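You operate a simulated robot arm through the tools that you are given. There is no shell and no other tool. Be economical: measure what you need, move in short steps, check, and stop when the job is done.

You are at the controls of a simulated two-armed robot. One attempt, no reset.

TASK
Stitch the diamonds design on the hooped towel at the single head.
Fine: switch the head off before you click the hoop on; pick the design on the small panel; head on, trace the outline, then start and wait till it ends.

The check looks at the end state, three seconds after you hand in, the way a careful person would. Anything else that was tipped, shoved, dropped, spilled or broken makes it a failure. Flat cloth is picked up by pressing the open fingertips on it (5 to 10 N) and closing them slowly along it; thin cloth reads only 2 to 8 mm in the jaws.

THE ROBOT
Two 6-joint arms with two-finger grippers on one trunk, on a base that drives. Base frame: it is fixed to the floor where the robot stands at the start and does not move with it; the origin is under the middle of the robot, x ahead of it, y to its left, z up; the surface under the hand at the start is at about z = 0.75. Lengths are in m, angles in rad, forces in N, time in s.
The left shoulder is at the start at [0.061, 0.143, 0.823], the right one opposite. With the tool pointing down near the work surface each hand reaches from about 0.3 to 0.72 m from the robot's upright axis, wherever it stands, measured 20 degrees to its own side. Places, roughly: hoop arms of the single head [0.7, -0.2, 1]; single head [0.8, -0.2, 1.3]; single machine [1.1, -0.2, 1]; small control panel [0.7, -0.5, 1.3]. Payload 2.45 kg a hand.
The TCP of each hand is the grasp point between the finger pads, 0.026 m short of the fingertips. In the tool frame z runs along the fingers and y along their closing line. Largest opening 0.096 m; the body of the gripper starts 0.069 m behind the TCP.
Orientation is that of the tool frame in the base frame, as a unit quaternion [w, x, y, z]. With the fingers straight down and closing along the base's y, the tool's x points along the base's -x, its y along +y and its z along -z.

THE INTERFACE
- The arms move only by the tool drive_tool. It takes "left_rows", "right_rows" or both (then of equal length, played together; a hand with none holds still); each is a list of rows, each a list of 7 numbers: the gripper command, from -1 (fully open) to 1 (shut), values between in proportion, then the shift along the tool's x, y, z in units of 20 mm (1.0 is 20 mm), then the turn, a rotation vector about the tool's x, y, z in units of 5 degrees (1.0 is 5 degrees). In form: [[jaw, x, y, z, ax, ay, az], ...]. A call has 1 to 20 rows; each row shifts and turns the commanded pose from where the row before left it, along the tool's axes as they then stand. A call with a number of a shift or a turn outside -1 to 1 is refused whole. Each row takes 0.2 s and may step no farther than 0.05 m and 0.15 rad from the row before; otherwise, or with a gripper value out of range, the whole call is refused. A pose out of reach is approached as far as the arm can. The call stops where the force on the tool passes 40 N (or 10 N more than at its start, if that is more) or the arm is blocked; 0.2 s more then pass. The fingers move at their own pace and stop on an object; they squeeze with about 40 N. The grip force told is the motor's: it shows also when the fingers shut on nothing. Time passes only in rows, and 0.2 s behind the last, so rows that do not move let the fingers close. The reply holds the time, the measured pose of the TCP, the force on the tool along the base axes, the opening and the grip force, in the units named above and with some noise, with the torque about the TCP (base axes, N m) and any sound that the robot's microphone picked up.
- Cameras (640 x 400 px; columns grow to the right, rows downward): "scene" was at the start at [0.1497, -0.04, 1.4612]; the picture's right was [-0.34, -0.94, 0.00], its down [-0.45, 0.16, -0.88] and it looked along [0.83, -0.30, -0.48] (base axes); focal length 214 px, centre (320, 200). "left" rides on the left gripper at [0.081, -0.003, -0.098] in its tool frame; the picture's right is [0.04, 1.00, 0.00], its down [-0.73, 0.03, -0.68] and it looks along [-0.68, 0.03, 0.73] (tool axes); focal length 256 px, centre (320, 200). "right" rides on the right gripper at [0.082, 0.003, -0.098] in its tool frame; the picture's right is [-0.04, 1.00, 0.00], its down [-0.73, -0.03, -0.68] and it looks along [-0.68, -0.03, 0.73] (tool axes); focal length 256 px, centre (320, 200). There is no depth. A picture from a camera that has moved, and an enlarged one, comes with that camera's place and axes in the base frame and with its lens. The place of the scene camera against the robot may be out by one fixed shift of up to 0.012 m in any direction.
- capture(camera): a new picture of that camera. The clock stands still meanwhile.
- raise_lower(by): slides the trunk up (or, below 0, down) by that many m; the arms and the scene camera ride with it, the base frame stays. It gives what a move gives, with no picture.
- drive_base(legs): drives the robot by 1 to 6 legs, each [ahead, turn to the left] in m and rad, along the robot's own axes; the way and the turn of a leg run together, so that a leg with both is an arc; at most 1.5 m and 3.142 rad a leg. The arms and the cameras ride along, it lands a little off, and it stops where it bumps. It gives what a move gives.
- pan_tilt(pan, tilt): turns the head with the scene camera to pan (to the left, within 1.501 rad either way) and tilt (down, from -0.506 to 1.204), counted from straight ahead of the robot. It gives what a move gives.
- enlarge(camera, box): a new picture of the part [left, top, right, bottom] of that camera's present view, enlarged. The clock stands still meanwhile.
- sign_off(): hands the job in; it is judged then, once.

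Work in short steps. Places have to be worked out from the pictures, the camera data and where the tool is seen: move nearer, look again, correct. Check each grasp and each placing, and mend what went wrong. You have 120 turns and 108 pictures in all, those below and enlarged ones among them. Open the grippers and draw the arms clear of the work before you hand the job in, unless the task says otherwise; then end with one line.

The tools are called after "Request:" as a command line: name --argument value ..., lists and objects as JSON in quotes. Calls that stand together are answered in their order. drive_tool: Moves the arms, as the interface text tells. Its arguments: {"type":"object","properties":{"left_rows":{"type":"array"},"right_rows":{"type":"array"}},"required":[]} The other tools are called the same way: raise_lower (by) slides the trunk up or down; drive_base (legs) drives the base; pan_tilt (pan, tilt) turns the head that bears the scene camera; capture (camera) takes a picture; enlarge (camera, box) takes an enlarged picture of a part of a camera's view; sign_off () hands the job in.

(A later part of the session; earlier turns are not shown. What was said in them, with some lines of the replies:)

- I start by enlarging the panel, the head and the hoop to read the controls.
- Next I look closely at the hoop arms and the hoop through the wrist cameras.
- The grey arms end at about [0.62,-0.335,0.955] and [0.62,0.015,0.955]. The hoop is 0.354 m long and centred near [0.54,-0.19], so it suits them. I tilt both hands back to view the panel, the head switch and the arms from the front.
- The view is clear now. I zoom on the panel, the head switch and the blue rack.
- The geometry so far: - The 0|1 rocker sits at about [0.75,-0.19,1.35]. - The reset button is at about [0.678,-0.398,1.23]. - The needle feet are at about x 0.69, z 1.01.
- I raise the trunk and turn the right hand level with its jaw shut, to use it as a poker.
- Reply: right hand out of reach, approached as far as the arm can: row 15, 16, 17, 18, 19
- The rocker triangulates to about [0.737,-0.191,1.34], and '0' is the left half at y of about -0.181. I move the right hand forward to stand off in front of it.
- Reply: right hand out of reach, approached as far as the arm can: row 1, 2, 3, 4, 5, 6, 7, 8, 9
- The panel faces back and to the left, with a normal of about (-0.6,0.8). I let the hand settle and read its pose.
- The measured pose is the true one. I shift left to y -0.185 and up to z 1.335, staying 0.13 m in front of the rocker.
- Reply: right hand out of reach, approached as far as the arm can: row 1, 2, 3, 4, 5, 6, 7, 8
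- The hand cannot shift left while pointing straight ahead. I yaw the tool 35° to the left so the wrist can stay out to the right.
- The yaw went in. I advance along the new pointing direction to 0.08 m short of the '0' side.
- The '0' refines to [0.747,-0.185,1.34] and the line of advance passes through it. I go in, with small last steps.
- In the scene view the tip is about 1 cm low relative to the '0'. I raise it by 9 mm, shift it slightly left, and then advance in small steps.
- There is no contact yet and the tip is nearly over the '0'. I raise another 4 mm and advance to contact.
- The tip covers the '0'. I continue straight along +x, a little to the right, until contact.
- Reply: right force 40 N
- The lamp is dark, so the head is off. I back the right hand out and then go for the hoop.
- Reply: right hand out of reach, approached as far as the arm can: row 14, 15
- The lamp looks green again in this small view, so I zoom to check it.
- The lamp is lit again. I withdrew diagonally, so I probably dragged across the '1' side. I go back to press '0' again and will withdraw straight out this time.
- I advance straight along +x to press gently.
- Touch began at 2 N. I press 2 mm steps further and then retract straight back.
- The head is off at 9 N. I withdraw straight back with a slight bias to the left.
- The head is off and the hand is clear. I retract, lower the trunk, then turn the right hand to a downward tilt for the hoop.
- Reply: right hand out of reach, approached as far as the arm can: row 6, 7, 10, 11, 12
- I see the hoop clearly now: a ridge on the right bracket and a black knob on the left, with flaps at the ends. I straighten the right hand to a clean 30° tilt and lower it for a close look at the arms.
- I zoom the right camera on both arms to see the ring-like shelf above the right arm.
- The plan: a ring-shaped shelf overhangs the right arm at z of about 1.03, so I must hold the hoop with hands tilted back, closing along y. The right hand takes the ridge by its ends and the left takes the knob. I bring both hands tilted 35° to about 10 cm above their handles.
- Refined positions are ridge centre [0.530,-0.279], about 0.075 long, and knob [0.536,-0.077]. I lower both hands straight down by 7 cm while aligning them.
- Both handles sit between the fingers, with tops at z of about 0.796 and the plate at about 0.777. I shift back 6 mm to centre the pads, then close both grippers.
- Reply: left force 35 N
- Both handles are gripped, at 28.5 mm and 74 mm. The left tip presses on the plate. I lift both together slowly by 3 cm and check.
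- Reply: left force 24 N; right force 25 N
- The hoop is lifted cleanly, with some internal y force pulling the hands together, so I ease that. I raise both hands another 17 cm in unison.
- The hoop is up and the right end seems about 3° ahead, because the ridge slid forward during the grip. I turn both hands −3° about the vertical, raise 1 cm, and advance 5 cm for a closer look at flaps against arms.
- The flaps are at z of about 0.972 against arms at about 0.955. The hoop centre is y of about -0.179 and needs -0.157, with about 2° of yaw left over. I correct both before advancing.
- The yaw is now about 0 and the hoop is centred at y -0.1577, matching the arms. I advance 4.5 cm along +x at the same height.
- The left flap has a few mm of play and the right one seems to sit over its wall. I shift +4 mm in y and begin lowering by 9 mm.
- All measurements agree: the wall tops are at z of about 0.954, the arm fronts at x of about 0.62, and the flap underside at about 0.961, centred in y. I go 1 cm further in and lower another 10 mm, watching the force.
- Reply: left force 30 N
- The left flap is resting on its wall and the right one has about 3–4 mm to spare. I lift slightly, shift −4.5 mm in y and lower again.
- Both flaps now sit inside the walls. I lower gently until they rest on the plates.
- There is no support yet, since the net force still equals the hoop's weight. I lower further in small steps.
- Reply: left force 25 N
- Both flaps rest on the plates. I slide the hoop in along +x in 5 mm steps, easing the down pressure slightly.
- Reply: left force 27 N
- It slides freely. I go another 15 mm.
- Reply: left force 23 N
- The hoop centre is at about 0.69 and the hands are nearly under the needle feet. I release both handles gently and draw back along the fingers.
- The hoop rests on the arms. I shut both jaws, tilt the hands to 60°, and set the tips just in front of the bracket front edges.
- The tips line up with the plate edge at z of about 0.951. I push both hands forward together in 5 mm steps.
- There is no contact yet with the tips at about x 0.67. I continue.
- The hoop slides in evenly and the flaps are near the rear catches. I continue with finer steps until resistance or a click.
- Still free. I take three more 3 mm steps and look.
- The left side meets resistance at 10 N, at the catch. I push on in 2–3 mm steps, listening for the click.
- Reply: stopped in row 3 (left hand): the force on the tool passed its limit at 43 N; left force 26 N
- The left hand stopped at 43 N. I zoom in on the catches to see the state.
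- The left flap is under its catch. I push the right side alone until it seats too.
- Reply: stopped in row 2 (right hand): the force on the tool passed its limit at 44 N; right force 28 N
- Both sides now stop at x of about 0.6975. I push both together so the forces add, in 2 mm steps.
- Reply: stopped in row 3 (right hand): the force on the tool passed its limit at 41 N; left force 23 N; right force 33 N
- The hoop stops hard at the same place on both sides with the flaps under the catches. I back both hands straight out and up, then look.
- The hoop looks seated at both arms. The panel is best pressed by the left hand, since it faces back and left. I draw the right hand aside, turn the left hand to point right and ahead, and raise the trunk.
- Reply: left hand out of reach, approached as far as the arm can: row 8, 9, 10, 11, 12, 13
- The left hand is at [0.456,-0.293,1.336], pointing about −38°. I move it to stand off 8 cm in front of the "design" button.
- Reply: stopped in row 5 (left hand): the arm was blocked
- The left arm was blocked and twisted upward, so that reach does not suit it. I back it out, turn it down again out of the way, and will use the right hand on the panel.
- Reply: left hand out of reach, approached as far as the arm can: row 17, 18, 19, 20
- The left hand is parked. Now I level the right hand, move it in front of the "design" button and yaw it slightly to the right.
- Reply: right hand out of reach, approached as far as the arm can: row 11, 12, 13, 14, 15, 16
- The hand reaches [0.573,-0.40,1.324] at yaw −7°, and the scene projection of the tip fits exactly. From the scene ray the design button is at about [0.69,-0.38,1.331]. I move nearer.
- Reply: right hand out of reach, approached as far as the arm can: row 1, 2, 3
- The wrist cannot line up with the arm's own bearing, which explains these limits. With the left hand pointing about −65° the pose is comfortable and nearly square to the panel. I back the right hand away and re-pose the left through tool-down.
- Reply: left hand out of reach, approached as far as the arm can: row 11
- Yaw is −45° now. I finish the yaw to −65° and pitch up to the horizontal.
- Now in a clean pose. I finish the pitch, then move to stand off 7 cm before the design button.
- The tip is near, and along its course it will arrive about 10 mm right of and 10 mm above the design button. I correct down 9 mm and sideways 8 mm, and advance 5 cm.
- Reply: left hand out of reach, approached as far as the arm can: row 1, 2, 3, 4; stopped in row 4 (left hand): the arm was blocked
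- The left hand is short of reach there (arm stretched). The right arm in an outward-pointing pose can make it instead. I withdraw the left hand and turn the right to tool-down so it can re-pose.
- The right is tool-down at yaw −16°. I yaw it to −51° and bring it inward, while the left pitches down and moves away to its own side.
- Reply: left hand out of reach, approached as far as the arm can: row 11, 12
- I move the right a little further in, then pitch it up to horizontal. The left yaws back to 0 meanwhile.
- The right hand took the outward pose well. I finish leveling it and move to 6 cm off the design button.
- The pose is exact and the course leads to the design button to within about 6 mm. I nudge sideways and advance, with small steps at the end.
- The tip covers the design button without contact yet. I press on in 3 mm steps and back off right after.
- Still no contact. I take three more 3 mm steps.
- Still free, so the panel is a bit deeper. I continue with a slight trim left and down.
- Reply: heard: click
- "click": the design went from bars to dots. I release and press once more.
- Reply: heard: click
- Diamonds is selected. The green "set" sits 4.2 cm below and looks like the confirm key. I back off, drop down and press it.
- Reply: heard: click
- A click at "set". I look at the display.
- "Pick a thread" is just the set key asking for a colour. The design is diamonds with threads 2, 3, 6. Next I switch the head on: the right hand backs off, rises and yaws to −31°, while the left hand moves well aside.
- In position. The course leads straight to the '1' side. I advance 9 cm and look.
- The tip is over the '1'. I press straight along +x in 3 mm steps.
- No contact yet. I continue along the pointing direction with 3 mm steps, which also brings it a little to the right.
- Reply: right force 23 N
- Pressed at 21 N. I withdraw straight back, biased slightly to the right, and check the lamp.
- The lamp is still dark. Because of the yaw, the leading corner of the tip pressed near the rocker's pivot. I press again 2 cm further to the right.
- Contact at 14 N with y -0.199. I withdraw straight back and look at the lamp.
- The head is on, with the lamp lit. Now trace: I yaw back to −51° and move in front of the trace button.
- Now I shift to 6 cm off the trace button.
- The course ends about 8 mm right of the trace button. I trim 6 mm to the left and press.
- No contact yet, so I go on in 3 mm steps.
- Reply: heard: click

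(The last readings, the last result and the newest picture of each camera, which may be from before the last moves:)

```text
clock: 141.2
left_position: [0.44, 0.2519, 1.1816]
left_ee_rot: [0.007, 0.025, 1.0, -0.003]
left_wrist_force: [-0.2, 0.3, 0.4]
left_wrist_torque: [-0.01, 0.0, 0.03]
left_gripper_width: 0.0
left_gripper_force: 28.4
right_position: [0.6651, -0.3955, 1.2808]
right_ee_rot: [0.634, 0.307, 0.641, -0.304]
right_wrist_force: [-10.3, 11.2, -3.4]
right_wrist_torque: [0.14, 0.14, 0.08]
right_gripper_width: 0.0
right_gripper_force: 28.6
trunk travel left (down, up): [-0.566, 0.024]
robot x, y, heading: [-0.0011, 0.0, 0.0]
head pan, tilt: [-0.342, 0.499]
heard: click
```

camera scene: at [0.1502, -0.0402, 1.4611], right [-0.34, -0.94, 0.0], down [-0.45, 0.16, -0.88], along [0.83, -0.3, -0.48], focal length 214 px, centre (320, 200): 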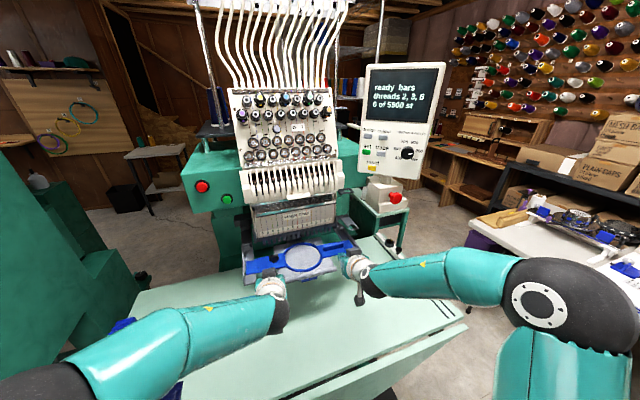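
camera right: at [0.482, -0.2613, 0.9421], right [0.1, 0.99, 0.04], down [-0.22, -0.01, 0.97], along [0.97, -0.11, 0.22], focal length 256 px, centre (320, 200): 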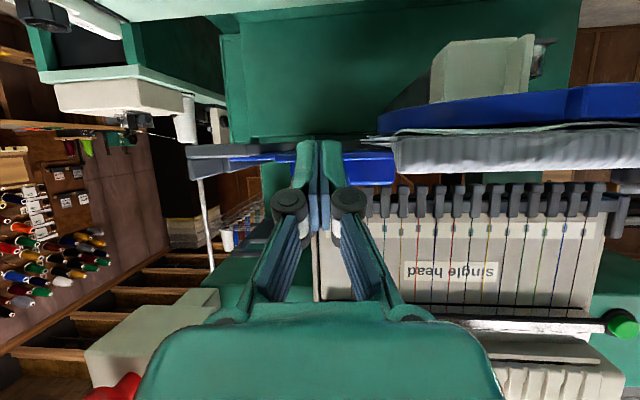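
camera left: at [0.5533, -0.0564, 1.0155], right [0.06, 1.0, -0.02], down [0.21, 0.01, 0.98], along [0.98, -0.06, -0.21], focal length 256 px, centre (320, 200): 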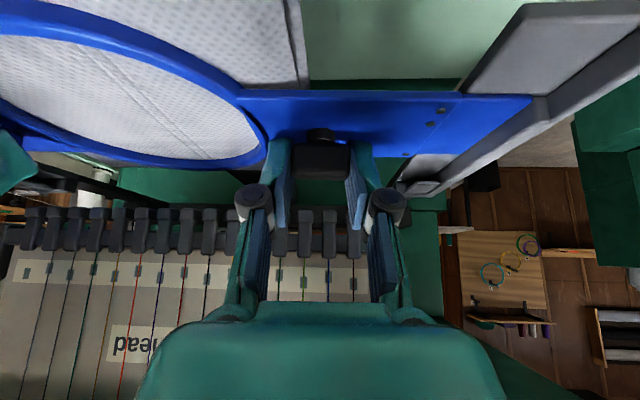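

A click on trace. I back the hand off, wait a couple of seconds and read the panel.

Request:
drive_tool --right_rows '[[1, 0, 0, -0.7, 0, 0, 0], [1, 0, 0, -1, 0, 0, 0], [1, 0, 0, -1, 0, 0, 0], [1, 0, 0, 0, 0, 0, 0], [1, 0, 0, 0, 0, 0, 0], [1, 0, 0, 0, 0, 0, 0], [1, 0, 0, 0, 0, 0, 0], [1, 0, 0, 0, 0, 0, 0], [1, 0, 0, 0, 0, 0, 0], [1, 0, 0, 0, 0, 0, 0], [1, 0, 0, 0, 0, 0, 0]]'

Request:
enlarge --camera "scene" --box '[200, 110, 440, 260]'

```text
clock: 143.6
left_position: [0.4409, 0.2494, 1.1804]
left_ee_rot: [0.006, 0.024, 1.0, -0.002]
left_wrist_force: [-0.4, 0.1, 0.2]
left_wrist_torque: [0.0, 0.02, 0.01]
left_gripper_width: 0.0
left_gripper_force: 28.3
right_position: [0.6327, -0.3555, 1.2804]
right_ee_rot: [0.634, 0.307, 0.641, -0.304]
right_wrist_force: [-0.4, 0.1, -0.5]
right_wrist_torque: [0.02, 0.0, 0.0]
right_gripper_width: 0.0001
right_gripper_force: 29.6
trunk travel left (down, up): [-0.566, 0.024]
robot x, y, heading: [-0.0005, 0.0011, 0.001]
head pan, tilt: [-0.342, 0.499]
```

```text
2.67 times, centred on (320, 185) of scene
camera zoom: at [0.1491, -0.04, 1.5812], right [-0.34, -0.94, 0.0], down [-0.45, 0.16, -0.88], along [0.83, -0.3, -0.48], focal length 572 px, centre (320, 240)
```

zoom: 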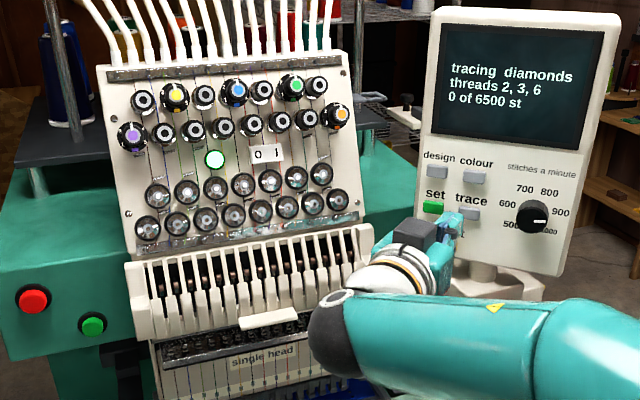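

Tracing is running, so the hoop is accepted. Meanwhile I bring the left hand toward the green start button (about [0.765,0.028,1.16]) and begin pitching it up with a +10° yaw.

Request:
drive_tool --left_rows '[[1, -0.545, -0.955, 0, 0, 0, 0], [1, -0.545, -0.955, 0, 0, 0, 0], [1, -0.545, -0.955, 0, 0, 0, 0], [1, -0.545, -0.955, 0, 0, 0, 0], [1, -0.545, -0.955, 0, 0, 0, 0], [1, -0.545, -0.955, 0, 0, 0, 0], [1, -0.545, -0.955, 0, 0, 0, 0], [1, -0.545, -0.955, 0, 0, 0, 0], [1, -0.545, -0.955, 0, 0, 0, 0], [1, -0.545, -0.955, 0, 0, 0, 0], [1, -0.545, -0.955, 0, 0, 0, 0], [1, 0, 0, 0, 0, 0, -1], [1, 0, 0, 0, 0, 0, -1], [1, 0, 0, 0, 0, 0, -0.6], [1, 0, 0, 0, 0, -1, 0], [1, 0, 0, 0, 0, -1, 0], [1, 0, 0, 0, 0, -1, 0], [1, 0, 0, 0, 0, -1, 0], [1, 0, 0, 0, 0, -1, 0], [1, 0, 0, 0, 0, -1, 0]]'

Request:
drive_tool --left_rows '[[1, 0, 0, 0, 0, -1, 0], [1, 0, 0, 0, 0, -1, 0], [1, 0, 0, 0, 0, -1, 0], [1, 0, 0, 0, 0, -1, 0], [1, 0, 0, 0, 0, -1, 0], [1, 0, 0, 0, 0, -1, 0], [1, 0, 0, 0, 0, -1, 0], [1, 0, 0, 0, 0, -1, 0], [1, 0, 0, 0, 0, -1, 0], [1, 0, 0, 0, 0, -1, 0], [1, 0, 0, 0, 0, -1, 0], [1, 0, 0, 0, 0, -1, 0]]'

```text
clock: 147.8
left_position: [0.5507, 0.0367, 1.1848]
left_ee_rot: [0.265, -0.087, 0.96, 0.02]
left_wrist_force: [-0.2, -0.2, 0.6]
left_wrist_torque: [-0.02, 0.02, -0.01]
left_gripper_width: 0.0002
left_gripper_force: 28.1
right_position: [0.6325, -0.3555, 1.2809]
right_ee_rot: [0.634, 0.308, 0.641, -0.304]
right_wrist_force: [1.2, 1.0, -0.2]
right_wrist_torque: [-0.02, -0.02, -0.01]
right_gripper_width: 0.0
right_gripper_force: 28.2
trunk travel left (down, up): [-0.566, 0.024]
robot x, y, heading: [0.0003, 0.0014, -0.006]
head pan, tilt: [-0.342, 0.499]
```

```text
clock: 150.4
left_position: [0.5514, 0.0347, 1.1841]
left_ee_rot: [0.709, -0.065, 0.7, 0.061]
left_wrist_force: [-0.1, -0.7, 0.4]
left_wrist_torque: [0.01, -0.01, 0.01]
left_gripper_width: 0.0
left_gripper_force: 28.2
right_position: [0.6326, -0.3547, 1.2805]
right_ee_rot: [0.634, 0.307, 0.641, -0.304]
right_wrist_force: [-0.3, -0.3, 0.7]
right_wrist_torque: [0.01, 0.01, 0.03]
right_gripper_width: 0.0
right_gripper_force: 28.1
trunk travel left (down, up): [-0.566, 0.024]
robot x, y, heading: [-0.0022, -0.002, -0.0]
head pan, tilt: [-0.342, 0.499]
```

Level at yaw +10°. I move to about 5 cm off the green button and check the alignment along with the panel.

Request:
drive_tool --left_rows '[[1, 0.17, -0.32, 0.95, 0, 0, 0], [1, 0.17, -0.32, 0.95, 0, 0, 0], [1, 0.17, -0.32, 0.95, 0, 0, 0], [1, 0.17, -0.32, 0.95, 0, 0, 0], [1, 0.17, -0.32, 0.95, 0, 0, 0], [1, 0.17, -0.32, 0.95, 0, 0, 0], [1, 0.17, -0.32, 0.95, 0, 0, 0]]'

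Request:
enlarge --camera "scene" --box '[190, 110, 430, 260]'

```text
clock: 152.0
left_position: [0.6903, 0.0153, 1.1615]
left_ee_rot: [0.708, -0.064, 0.701, 0.061]
left_wrist_force: [-0.2, 0.8, -0.4]
left_wrist_torque: [-0.01, -0.01, 0.0]
left_gripper_width: 0.0
left_gripper_force: 28.3
right_position: [0.6348, -0.3551, 1.2798]
right_ee_rot: [0.633, 0.308, 0.641, -0.306]
right_wrist_force: [1.1, -0.1, 0.2]
right_wrist_torque: [-0.02, 0.0, -0.04]
right_gripper_width: 0.0001
right_gripper_force: 28.3
trunk travel left (down, up): [-0.566, 0.024]
robot x, y, heading: [0.0018, -0.0043, 0.0]
head pan, tilt: [-0.342, 0.499]
```

```text
2.67 times, centred on (310, 185) of scene
camera zoom: at [0.15, -0.0401, 1.5811], right [-0.34, -0.94, 0.0], down [-0.45, 0.16, -0.88], along [0.83, -0.3, -0.48], focal length 572 px, centre (347, 240)
```

zoom: 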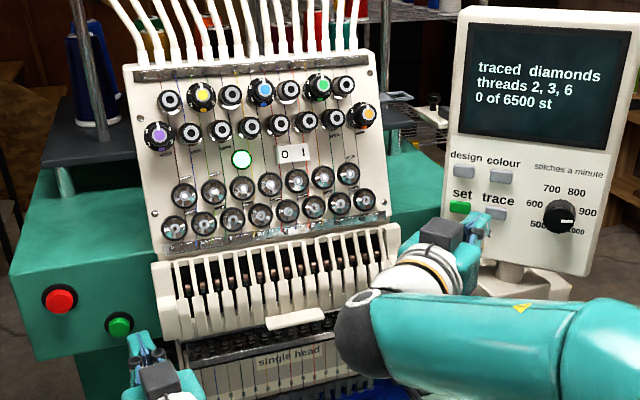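

"Traced". The tip needs to go about 12 mm left and slightly lower for the green button. I correct and advance.

Request:
drive_tool --left_rows '[[1, 0.2, 0.6, 0, 0, 0, 0], [1, 0, 0, 0.8, 0, 0, 0], [1, 0, 0, 0.8, 0, 0, 0], [1, 0, 0, 0.3, 0, 0, 0]]'

Request:
enlarge --camera "scene" --box '[200, 200, 270, 250]'

```text
clock: 153.0
left_position: [0.7255, 0.0329, 1.1575]
left_ee_rot: [0.708, -0.065, 0.701, 0.061]
left_wrist_force: [0.5, 0.6, 0.0]
left_wrist_torque: [-0.05, -0.03, 0.03]
left_gripper_width: 0.0
left_gripper_force: 28.1
right_position: [0.6329, -0.3548, 1.28]
right_ee_rot: [0.634, 0.307, 0.641, -0.304]
right_wrist_force: [-0.9, 0.0, -0.1]
right_wrist_torque: [-0.01, -0.03, 0.0]
right_gripper_width: 0.0001
right_gripper_force: 28.6
trunk travel left (down, up): [-0.566, 0.024]
robot x, y, heading: [-0.0024, -0.0012, 0.0]
head pan, tilt: [-0.342, 0.499]
```

```text
8.00 times, centred on (235, 225) of scene
camera zoom: at [0.1494, -0.0401, 1.5812], right [-0.34, -0.94, 0.0], down [-0.45, 0.16, -0.88], along [0.83, -0.3, -0.48], focal length 1716 px, centre (1000, 0)
```

zoom: 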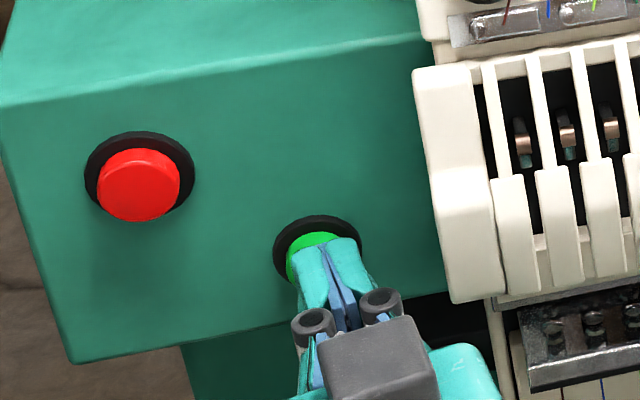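

Well aligned. I press in small steps, listening for the click.

Request:
drive_tool --left_rows '[[1, 0, 0, 0.15, 0, 0, 0], [1, 0, 0, 0.15, 0, 0, 0], [1, 0, 0, 0.15, 0, 0, 0], [1, 0, 0, 0.15, 0, 0, 0]]'

```text
clock: 154.0
left_position: [0.7368, 0.034, 1.159]
left_ee_rot: [0.708, -0.064, 0.7, 0.061]
left_wrist_force: [-9.5, -2.5, 0.7]
left_wrist_torque: [-0.02, 0.05, -0.07]
left_gripper_width: 0.0
left_gripper_force: 28.5
right_position: [0.6297, -0.3558, 1.2812]
right_ee_rot: [0.635, 0.307, 0.64, -0.304]
right_wrist_force: [0.3, -0.1, 0.4]
right_wrist_torque: [-0.01, -0.01, 0.02]
right_gripper_width: 0.0002
right_gripper_force: 28.3
trunk travel left (down, up): [-0.566, 0.024]
robot x, y, heading: [0.0005, 0.0046, 0.003]
head pan, tilt: [-0.342, 0.499]
heard: click
```

Click on start. I draw the left hand straight back, clear of the machine, and listen.

Request:
drive_tool --left_rows '[[1, 0, 0, -0.8, 0, 0, 0], [1, 0, 0, -1, 0, 0, 0], [1, 0, 0, -1, 0, 0, 0], [1, 0, 0, -1, 0, 0, 0], [1, 0, 0, -1, 0, 0, 0], [1, 0, 0, -1, 0, 0, 0], [1, 0, 0, -1, 0, 0, 0], [1, 0, 0, -1, 0, 0, 0], [1, 0, 0, 0, 0, 0, 0], [1, 0, 0, 0, 0, 0, 0], [1, 0, 0, 0, 0, 0, 0], [1, 0, 0, 0, 0, 0, 0]]'

Request:
enlarge --camera "scene" --box '[190, 110, 430, 260]'

```text
clock: 156.6
left_position: [0.5837, 0.0083, 1.1565]
left_ee_rot: [0.708, -0.065, 0.7, 0.061]
left_wrist_force: [0.7, 0.1, -0.4]
left_wrist_torque: [-0.02, 0.01, 0.0]
left_gripper_width: 0.0
left_gripper_force: 28.3
right_position: [0.633, -0.3548, 1.2805]
right_ee_rot: [0.634, 0.307, 0.641, -0.305]
right_wrist_force: [0.4, -0.9, 0.2]
right_wrist_torque: [0.03, -0.02, -0.03]
right_gripper_width: 0.0
right_gripper_force: 28.7
trunk travel left (down, up): [-0.566, 0.024]
robot x, y, heading: [-0.0041, -0.0027, -0.005]
head pan, tilt: [-0.342, 0.499]
```

```text
2.67 times, centred on (310, 185) of scene
camera zoom: at [0.1491, -0.04, 1.5812], right [-0.34, -0.94, 0.0], down [-0.45, 0.16, -0.88], along [0.83, -0.3, -0.48], focal length 572 px, centre (347, 240)
```

zoom: 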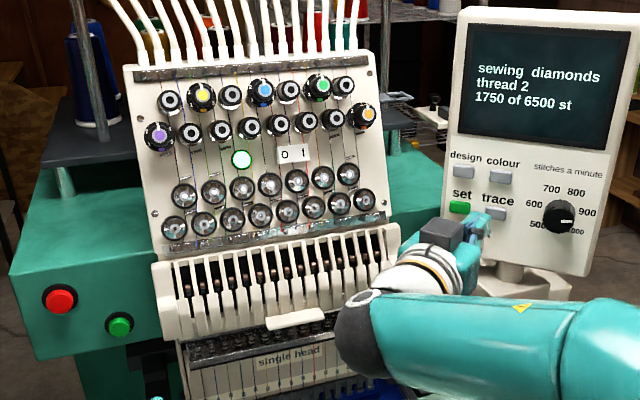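

Sewing is under way, 1750 of 6500 stitches. I withdraw both arms, open the grippers clear of everything, and wait.

Request:
drive_tool --left_rows '[[1, 0, 1, -0.5, 0, 0, 0], [1, 0, 1, -0.5, 0, 0, 0], [1, 0, 1, -0.5, 0, 0, 0], [1, 0, 1, -0.5, 0, 0, 0], [1, 0, 1, -0.5, 0, 0, 0], [1, 0, 1, -0.5, 0, 0, 0], [-1, 0, 1, 0, 0, 0, 0], [-1, 0, 1, 0, 0, 0, 0], [-1, 0, 0, 0, 0, 0, 0], [-1, 0, 0, 0, 0, 0, 0], [-1, 0, 0, 0, 0, 0, 0], [-1, 0, 0, 0, 0, 0, 0], [-1, 0, 0, 0, 0, 0, 0], [-1, 0, 0, 0, 0, 0, 0], [-1, 0, 0, 0, 0, 0, 0], [-1, 0, 0, 0, 0, 0, 0], [-1, 0, 0, 0, 0, 0, 0], [-1, 0, 0, 0, 0, 0, 0], [-1, 0, 0, 0, 0, 0, 0], [-1, 0, 0, 0, 0, 0, 0]]' --right_rows '[[1, 0, -0.5, -1, 0, 0, 0], [1, 0, -0.5, -1, 0, 0, 0], [1, 0, -0.5, -1, 0, 0, 0], [1, 0, -0.5, -1, 0, 0, 0], [1, 0, -0.5, -1, 0, 0, 0], [1, 0, 0, 0, 0, 0, 0], [-1, 0, 0, 0, 0, 0, 0], [-1, 0, 0, 0, 0, 0, 0], [-1, 0, 0, 0, 0, 0, 0], [-1, 0, 0, 0, 0, 0, 0], [-1, 0, 0, 0, 0, 0, 0], [-1, 0, 0, 0, 0, 0, 0], [-1, 0, 0, 0, 0, 0, 0], [-1, 0, 0, 0, 0, 0, 0], [-1, 0, 0, 0, 0, 0, 0], [-1, 0, 0, 0, 0, 0, 0], [-1, 0, 0, 0, 0, 0, 0], [-1, 0, 0, 0, 0, 0, 0], [-1, 0, 0, 0, 0, 0, 0], [-1, 0, 0, 0, 0, 0, 0]]'

Request:
drive_tool --left_rows '[[-1, 0, 0, 0, 0, 0, 0], [-1, 0, 0, 0, 0, 0, 0], [-1, 0, 0, 0, 0, 0, 0], [-1, 0, 0, 0, 0, 0, 0], [-1, 0, 0, 0, 0, 0, 0], [-1, 0, 0, 0, 0, 0, 0], [-1, 0, 0, 0, 0, 0, 0], [-1, 0, 0, 0, 0, 0, 0], [-1, 0, 0, 0, 0, 0, 0], [-1, 0, 0, 0, 0, 0, 0], [-1, 0, 0, 0, 0, 0, 0], [-1, 0, 0, 0, 0, 0, 0], [-1, 0, 0, 0, 0, 0, 0], [-1, 0, 0, 0, 0, 0, 0], [-1, 0, 0, 0, 0, 0, 0], [-1, 0, 0, 0, 0, 0, 0], [-1, 0, 0, 0, 0, 0, 0], [-1, 0, 0, 0, 0, 0, 0], [-1, 0, 0, 0, 0, 0, 0], [-1, 0, 0, 0, 0, 0, 0]]'

Request:
drive_tool --left_rows '[[-1, 0, 0, 0, 0, 0, 0], [-1, 0, 0, 0, 0, 0, 0], [-1, 0, 0, 0, 0, 0, 0], [-1, 0, 0, 0, 0, 0, 0], [-1, 0, 0, 0, 0, 0, 0], [-1, 0, 0, 0, 0, 0, 0], [-1, 0, 0, 0, 0, 0, 0], [-1, 0, 0, 0, 0, 0, 0], [-1, 0, 0, 0, 0, 0, 0], [-1, 0, 0, 0, 0, 0, 0], [-1, 0, 0, 0, 0, 0, 0], [-1, 0, 0, 0, 0, 0, 0], [-1, 0, 0, 0, 0, 0, 0], [-1, 0, 0, 0, 0, 0, 0], [-1, 0, 0, 0, 0, 0, 0], [-1, 0, 0, 0, 0, 0, 0], [-1, 0, 0, 0, 0, 0, 0], [-1, 0, 0, 0, 0, 0, 0], [-1, 0, 0, 0, 0, 0, 0], [-1, 0, 0, 0, 0, 0, 0]]'

Request:
drive_tool --left_rows '[[-1, 0, 0, 0, 0, 0, 0], [-1, 0, 0, 0, 0, 0, 0], [-1, 0, 0, 0, 0, 0, 0], [-1, 0, 0, 0, 0, 0, 0], [-1, 0, 0, 0, 0, 0, 0], [-1, 0, 0, 0, 0, 0, 0], [-1, 0, 0, 0, 0, 0, 0], [-1, 0, 0, 0, 0, 0, 0], [-1, 0, 0, 0, 0, 0, 0], [-1, 0, 0, 0, 0, 0, 0], [-1, 0, 0, 0, 0, 0, 0], [-1, 0, 0, 0, 0, 0, 0], [-1, 0, 0, 0, 0, 0, 0], [-1, 0, 0, 0, 0, 0, 0], [-1, 0, 0, 0, 0, 0, 0], [-1, 0, 0, 0, 0, 0, 0], [-1, 0, 0, 0, 0, 0, 0], [-1, 0, 0, 0, 0, 0, 0], [-1, 0, 0, 0, 0, 0, 0], [-1, 0, 0, 0, 0, 0, 0]]'

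```text
clock: 160.8
left_position: [0.5049, 0.1501, 1.1573]
left_ee_rot: [0.708, -0.066, 0.7, 0.062]
left_wrist_force: [1.1, -0.7, -0.3]
left_wrist_torque: [0.03, 0.02, -0.01]
left_gripper_width: 0.0956
left_gripper_force: 0.1
left hand out of reach, approached as far as the arm can: row 8
right_position: [0.5307, -0.3097, 1.2811]
right_ee_rot: [0.634, 0.308, 0.64, -0.305]
right_wrist_force: [-0.1, 0.0, -1.7]
right_wrist_torque: [0.02, 0.02, 0.02]
right_gripper_width: 0.0959
right_gripper_force: 0.1
trunk travel left (down, up): [-0.566, 0.024]
robot x, y, heading: [0.0002, -0.001, -0.0]
head pan, tilt: [-0.342, 0.499]
```

```text
clock: 165.0
left_position: [0.5052, 0.1504, 1.1562]
left_ee_rot: [0.708, -0.066, 0.7, 0.063]
left_wrist_force: [1.0, 0.8, 0.9]
left_wrist_torque: [0.0, -0.01, 0.0]
left_gripper_width: 0.096
left_gripper_force: 0.1
right_position: [0.5305, -0.3092, 1.2812]
right_ee_rot: [0.635, 0.307, 0.641, -0.305]
right_wrist_force: [0.1, -0.2, 0.6]
right_wrist_torque: [-0.04, -0.01, 0.02]
right_gripper_width: 0.0963
right_gripper_force: 0.0
trunk travel left (down, up): [-0.566, 0.024]
robot x, y, heading: [0.001, -0.0018, -0.002]
head pan, tilt: [-0.342, 0.499]
```

```text
clock: 169.2
left_position: [0.5041, 0.1498, 1.1575]
left_ee_rot: [0.708, -0.066, 0.7, 0.062]
left_wrist_force: [0.1, 0.3, 0.3]
left_wrist_torque: [-0.01, -0.04, 0.0]
left_gripper_width: 0.096
left_gripper_force: 0.0
right_position: [0.5309, -0.3095, 1.2818]
right_ee_rot: [0.634, 0.307, 0.641, -0.304]
right_wrist_force: [-0.1, -0.7, 0.0]
right_wrist_torque: [-0.01, 0.01, 0.03]
right_gripper_width: 0.0961
right_gripper_force: 0.0
trunk travel left (down, up): [-0.566, 0.024]
robot x, y, heading: [-0.0031, -0.0023, -0.002]
head pan, tilt: [-0.342, 0.499]
```

```text
clock: 173.4
left_position: [0.5052, 0.1521, 1.1576]
left_ee_rot: [0.708, -0.066, 0.7, 0.061]
left_wrist_force: [0.2, -0.7, 0.3]
left_wrist_torque: [-0.02, 0.0, 0.0]
left_gripper_width: 0.0958
left_gripper_force: 0.0
right_position: [0.5296, -0.308, 1.282]
right_ee_rot: [0.634, 0.308, 0.641, -0.305]
right_wrist_force: [0.0, 0.0, -0.2]
right_wrist_torque: [-0.03, -0.02, -0.01]
right_gripper_width: 0.096
right_gripper_force: 0.0
trunk travel left (down, up): [-0.566, 0.024]
robot x, y, heading: [-0.003, -0.0001, -0.002]
head pan, tilt: [-0.342, 0.499]
```

Nineteen seconds have passed since start. I use my last picture to read the panel and see the hoop.

Request:
enlarge --camera "scene" --box '[190, 100, 450, 300]'

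```text
refused: no pictures are left
```

No pictures are left. At about 700 stitches/s it should have ended long ago, but I wait some more to cover thread changes.

Request:
drive_tool --left_rows '[[-1, 0, 0, 0, 0, 0, 0], [-1, 0, 0, 0, 0, 0, 0], [-1, 0, 0, 0, 0, 0, 0], [-1, 0, 0, 0, 0, 0, 0], [-1, 0, 0, 0, 0, 0, 0], [-1, 0, 0, 0, 0, 0, 0], [-1, 0, 0, 0, 0, 0, 0], [-1, 0, 0, 0, 0, 0, 0], [-1, 0, 0, 0, 0, 0, 0], [-1, 0, 0, 0, 0, 0, 0], [-1, 0, 0, 0, 0, 0, 0], [-1, 0, 0, 0, 0, 0, 0], [-1, 0, 0, 0, 0, 0, 0], [-1, 0, 0, 0, 0, 0, 0], [-1, 0, 0, 0, 0, 0, 0], [-1, 0, 0, 0, 0, 0, 0], [-1, 0, 0, 0, 0, 0, 0], [-1, 0, 0, 0, 0, 0, 0], [-1, 0, 0, 0, 0, 0, 0], [-1, 0, 0, 0, 0, 0, 0]]'

Request:
drive_tool --left_rows '[[-1, 0, 0, 0, 0, 0, 0], [-1, 0, 0, 0, 0, 0, 0], [-1, 0, 0, 0, 0, 0, 0], [-1, 0, 0, 0, 0, 0, 0], [-1, 0, 0, 0, 0, 0, 0], [-1, 0, 0, 0, 0, 0, 0], [-1, 0, 0, 0, 0, 0, 0], [-1, 0, 0, 0, 0, 0, 0], [-1, 0, 0, 0, 0, 0, 0], [-1, 0, 0, 0, 0, 0, 0], [-1, 0, 0, 0, 0, 0, 0], [-1, 0, 0, 0, 0, 0, 0], [-1, 0, 0, 0, 0, 0, 0], [-1, 0, 0, 0, 0, 0, 0], [-1, 0, 0, 0, 0, 0, 0], [-1, 0, 0, 0, 0, 0, 0], [-1, 0, 0, 0, 0, 0, 0], [-1, 0, 0, 0, 0, 0, 0], [-1, 0, 0, 0, 0, 0, 0], [-1, 0, 0, 0, 0, 0, 0]]'

Request:
drive_tool --left_rows '[[-1, 0, 0, 0, 0, 0, 0], [-1, 0, 0, 0, 0, 0, 0], [-1, 0, 0, 0, 0, 0, 0], [-1, 0, 0, 0, 0, 0, 0], [-1, 0, 0, 0, 0, 0, 0], [-1, 0, 0, 0, 0, 0, 0], [-1, 0, 0, 0, 0, 0, 0], [-1, 0, 0, 0, 0, 0, 0], [-1, 0, 0, 0, 0, 0, 0], [-1, 0, 0, 0, 0, 0, 0], [-1, 0, 0, 0, 0, 0, 0], [-1, 0, 0, 0, 0, 0, 0], [-1, 0, 0, 0, 0, 0, 0], [-1, 0, 0, 0, 0, 0, 0], [-1, 0, 0, 0, 0, 0, 0], [-1, 0, 0, 0, 0, 0, 0], [-1, 0, 0, 0, 0, 0, 0], [-1, 0, 0, 0, 0, 0, 0], [-1, 0, 0, 0, 0, 0, 0], [-1, 0, 0, 0, 0, 0, 0]]'

```text
clock: 177.6
left_position: [0.5037, 0.152, 1.1572]
left_ee_rot: [0.708, -0.065, 0.7, 0.061]
left_wrist_force: [-0.6, 1.0, 0.0]
left_wrist_torque: [0.02, -0.05, 0.01]
left_gripper_width: 0.0962
left_gripper_force: 0.1
right_position: [0.5308, -0.3095, 1.2814]
right_ee_rot: [0.634, 0.307, 0.641, -0.304]
right_wrist_force: [-0.4, 0.8, 0.0]
right_wrist_torque: [-0.01, 0.02, 0.02]
right_gripper_width: 0.0957
right_gripper_force: 0.1
trunk travel left (down, up): [-0.566, 0.024]
robot x, y, heading: [-0.0031, 0.0005, 0.008]
head pan, tilt: [-0.342, 0.499]
```

```text
clock: 181.8
left_position: [0.5041, 0.1499, 1.158]
left_ee_rot: [0.708, -0.066, 0.7, 0.062]
left_wrist_force: [0.2, 0.1, 0.3]
left_wrist_torque: [-0.01, -0.02, 0.02]
left_gripper_width: 0.0959
left_gripper_force: 0.0
right_position: [0.5307, -0.3089, 1.2823]
right_ee_rot: [0.634, 0.307, 0.641, -0.305]
right_wrist_force: [0.8, -0.2, -0.3]
right_wrist_torque: [0.02, 0.01, -0.01]
right_gripper_width: 0.0961
right_gripper_force: 0.2
trunk travel left (down, up): [-0.566, 0.024]
robot x, y, heading: [0.0025, -0.0024, 0.002]
head pan, tilt: [-0.342, 0.499]
```

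```text
clock: 186.0
left_position: [0.503, 0.1517, 1.1568]
left_ee_rot: [0.708, -0.066, 0.701, 0.062]
left_wrist_force: [0.0, 1.0, 0.0]
left_wrist_torque: [0.03, 0.0, 0.01]
left_gripper_width: 0.0958
left_gripper_force: 0.1
right_position: [0.5303, -0.3093, 1.2807]
right_ee_rot: [0.634, 0.307, 0.641, -0.304]
right_wrist_force: [1.0, 0.3, -0.5]
right_wrist_torque: [-0.01, 0.02, 0.02]
right_gripper_width: 0.0961
right_gripper_force: 0.0
trunk travel left (down, up): [-0.566, 0.024]
robot x, y, heading: [-0.0008, 0.0013, 0.001]
head pan, tilt: [-0.342, 0.499]
```

It has been 32 s since start, far more than the run should need. The arms are clear and the grippers open, so I hand the job in.

Request:
sign_off

```text
The job is handed in.
```

I mounted the hoop with the head off, selected diamonds, switched the head on, traced and started the run; I saw it sewing at 1750 of 6500 stitches and waited 30 s more, but had no pictures left to confirm it finished.
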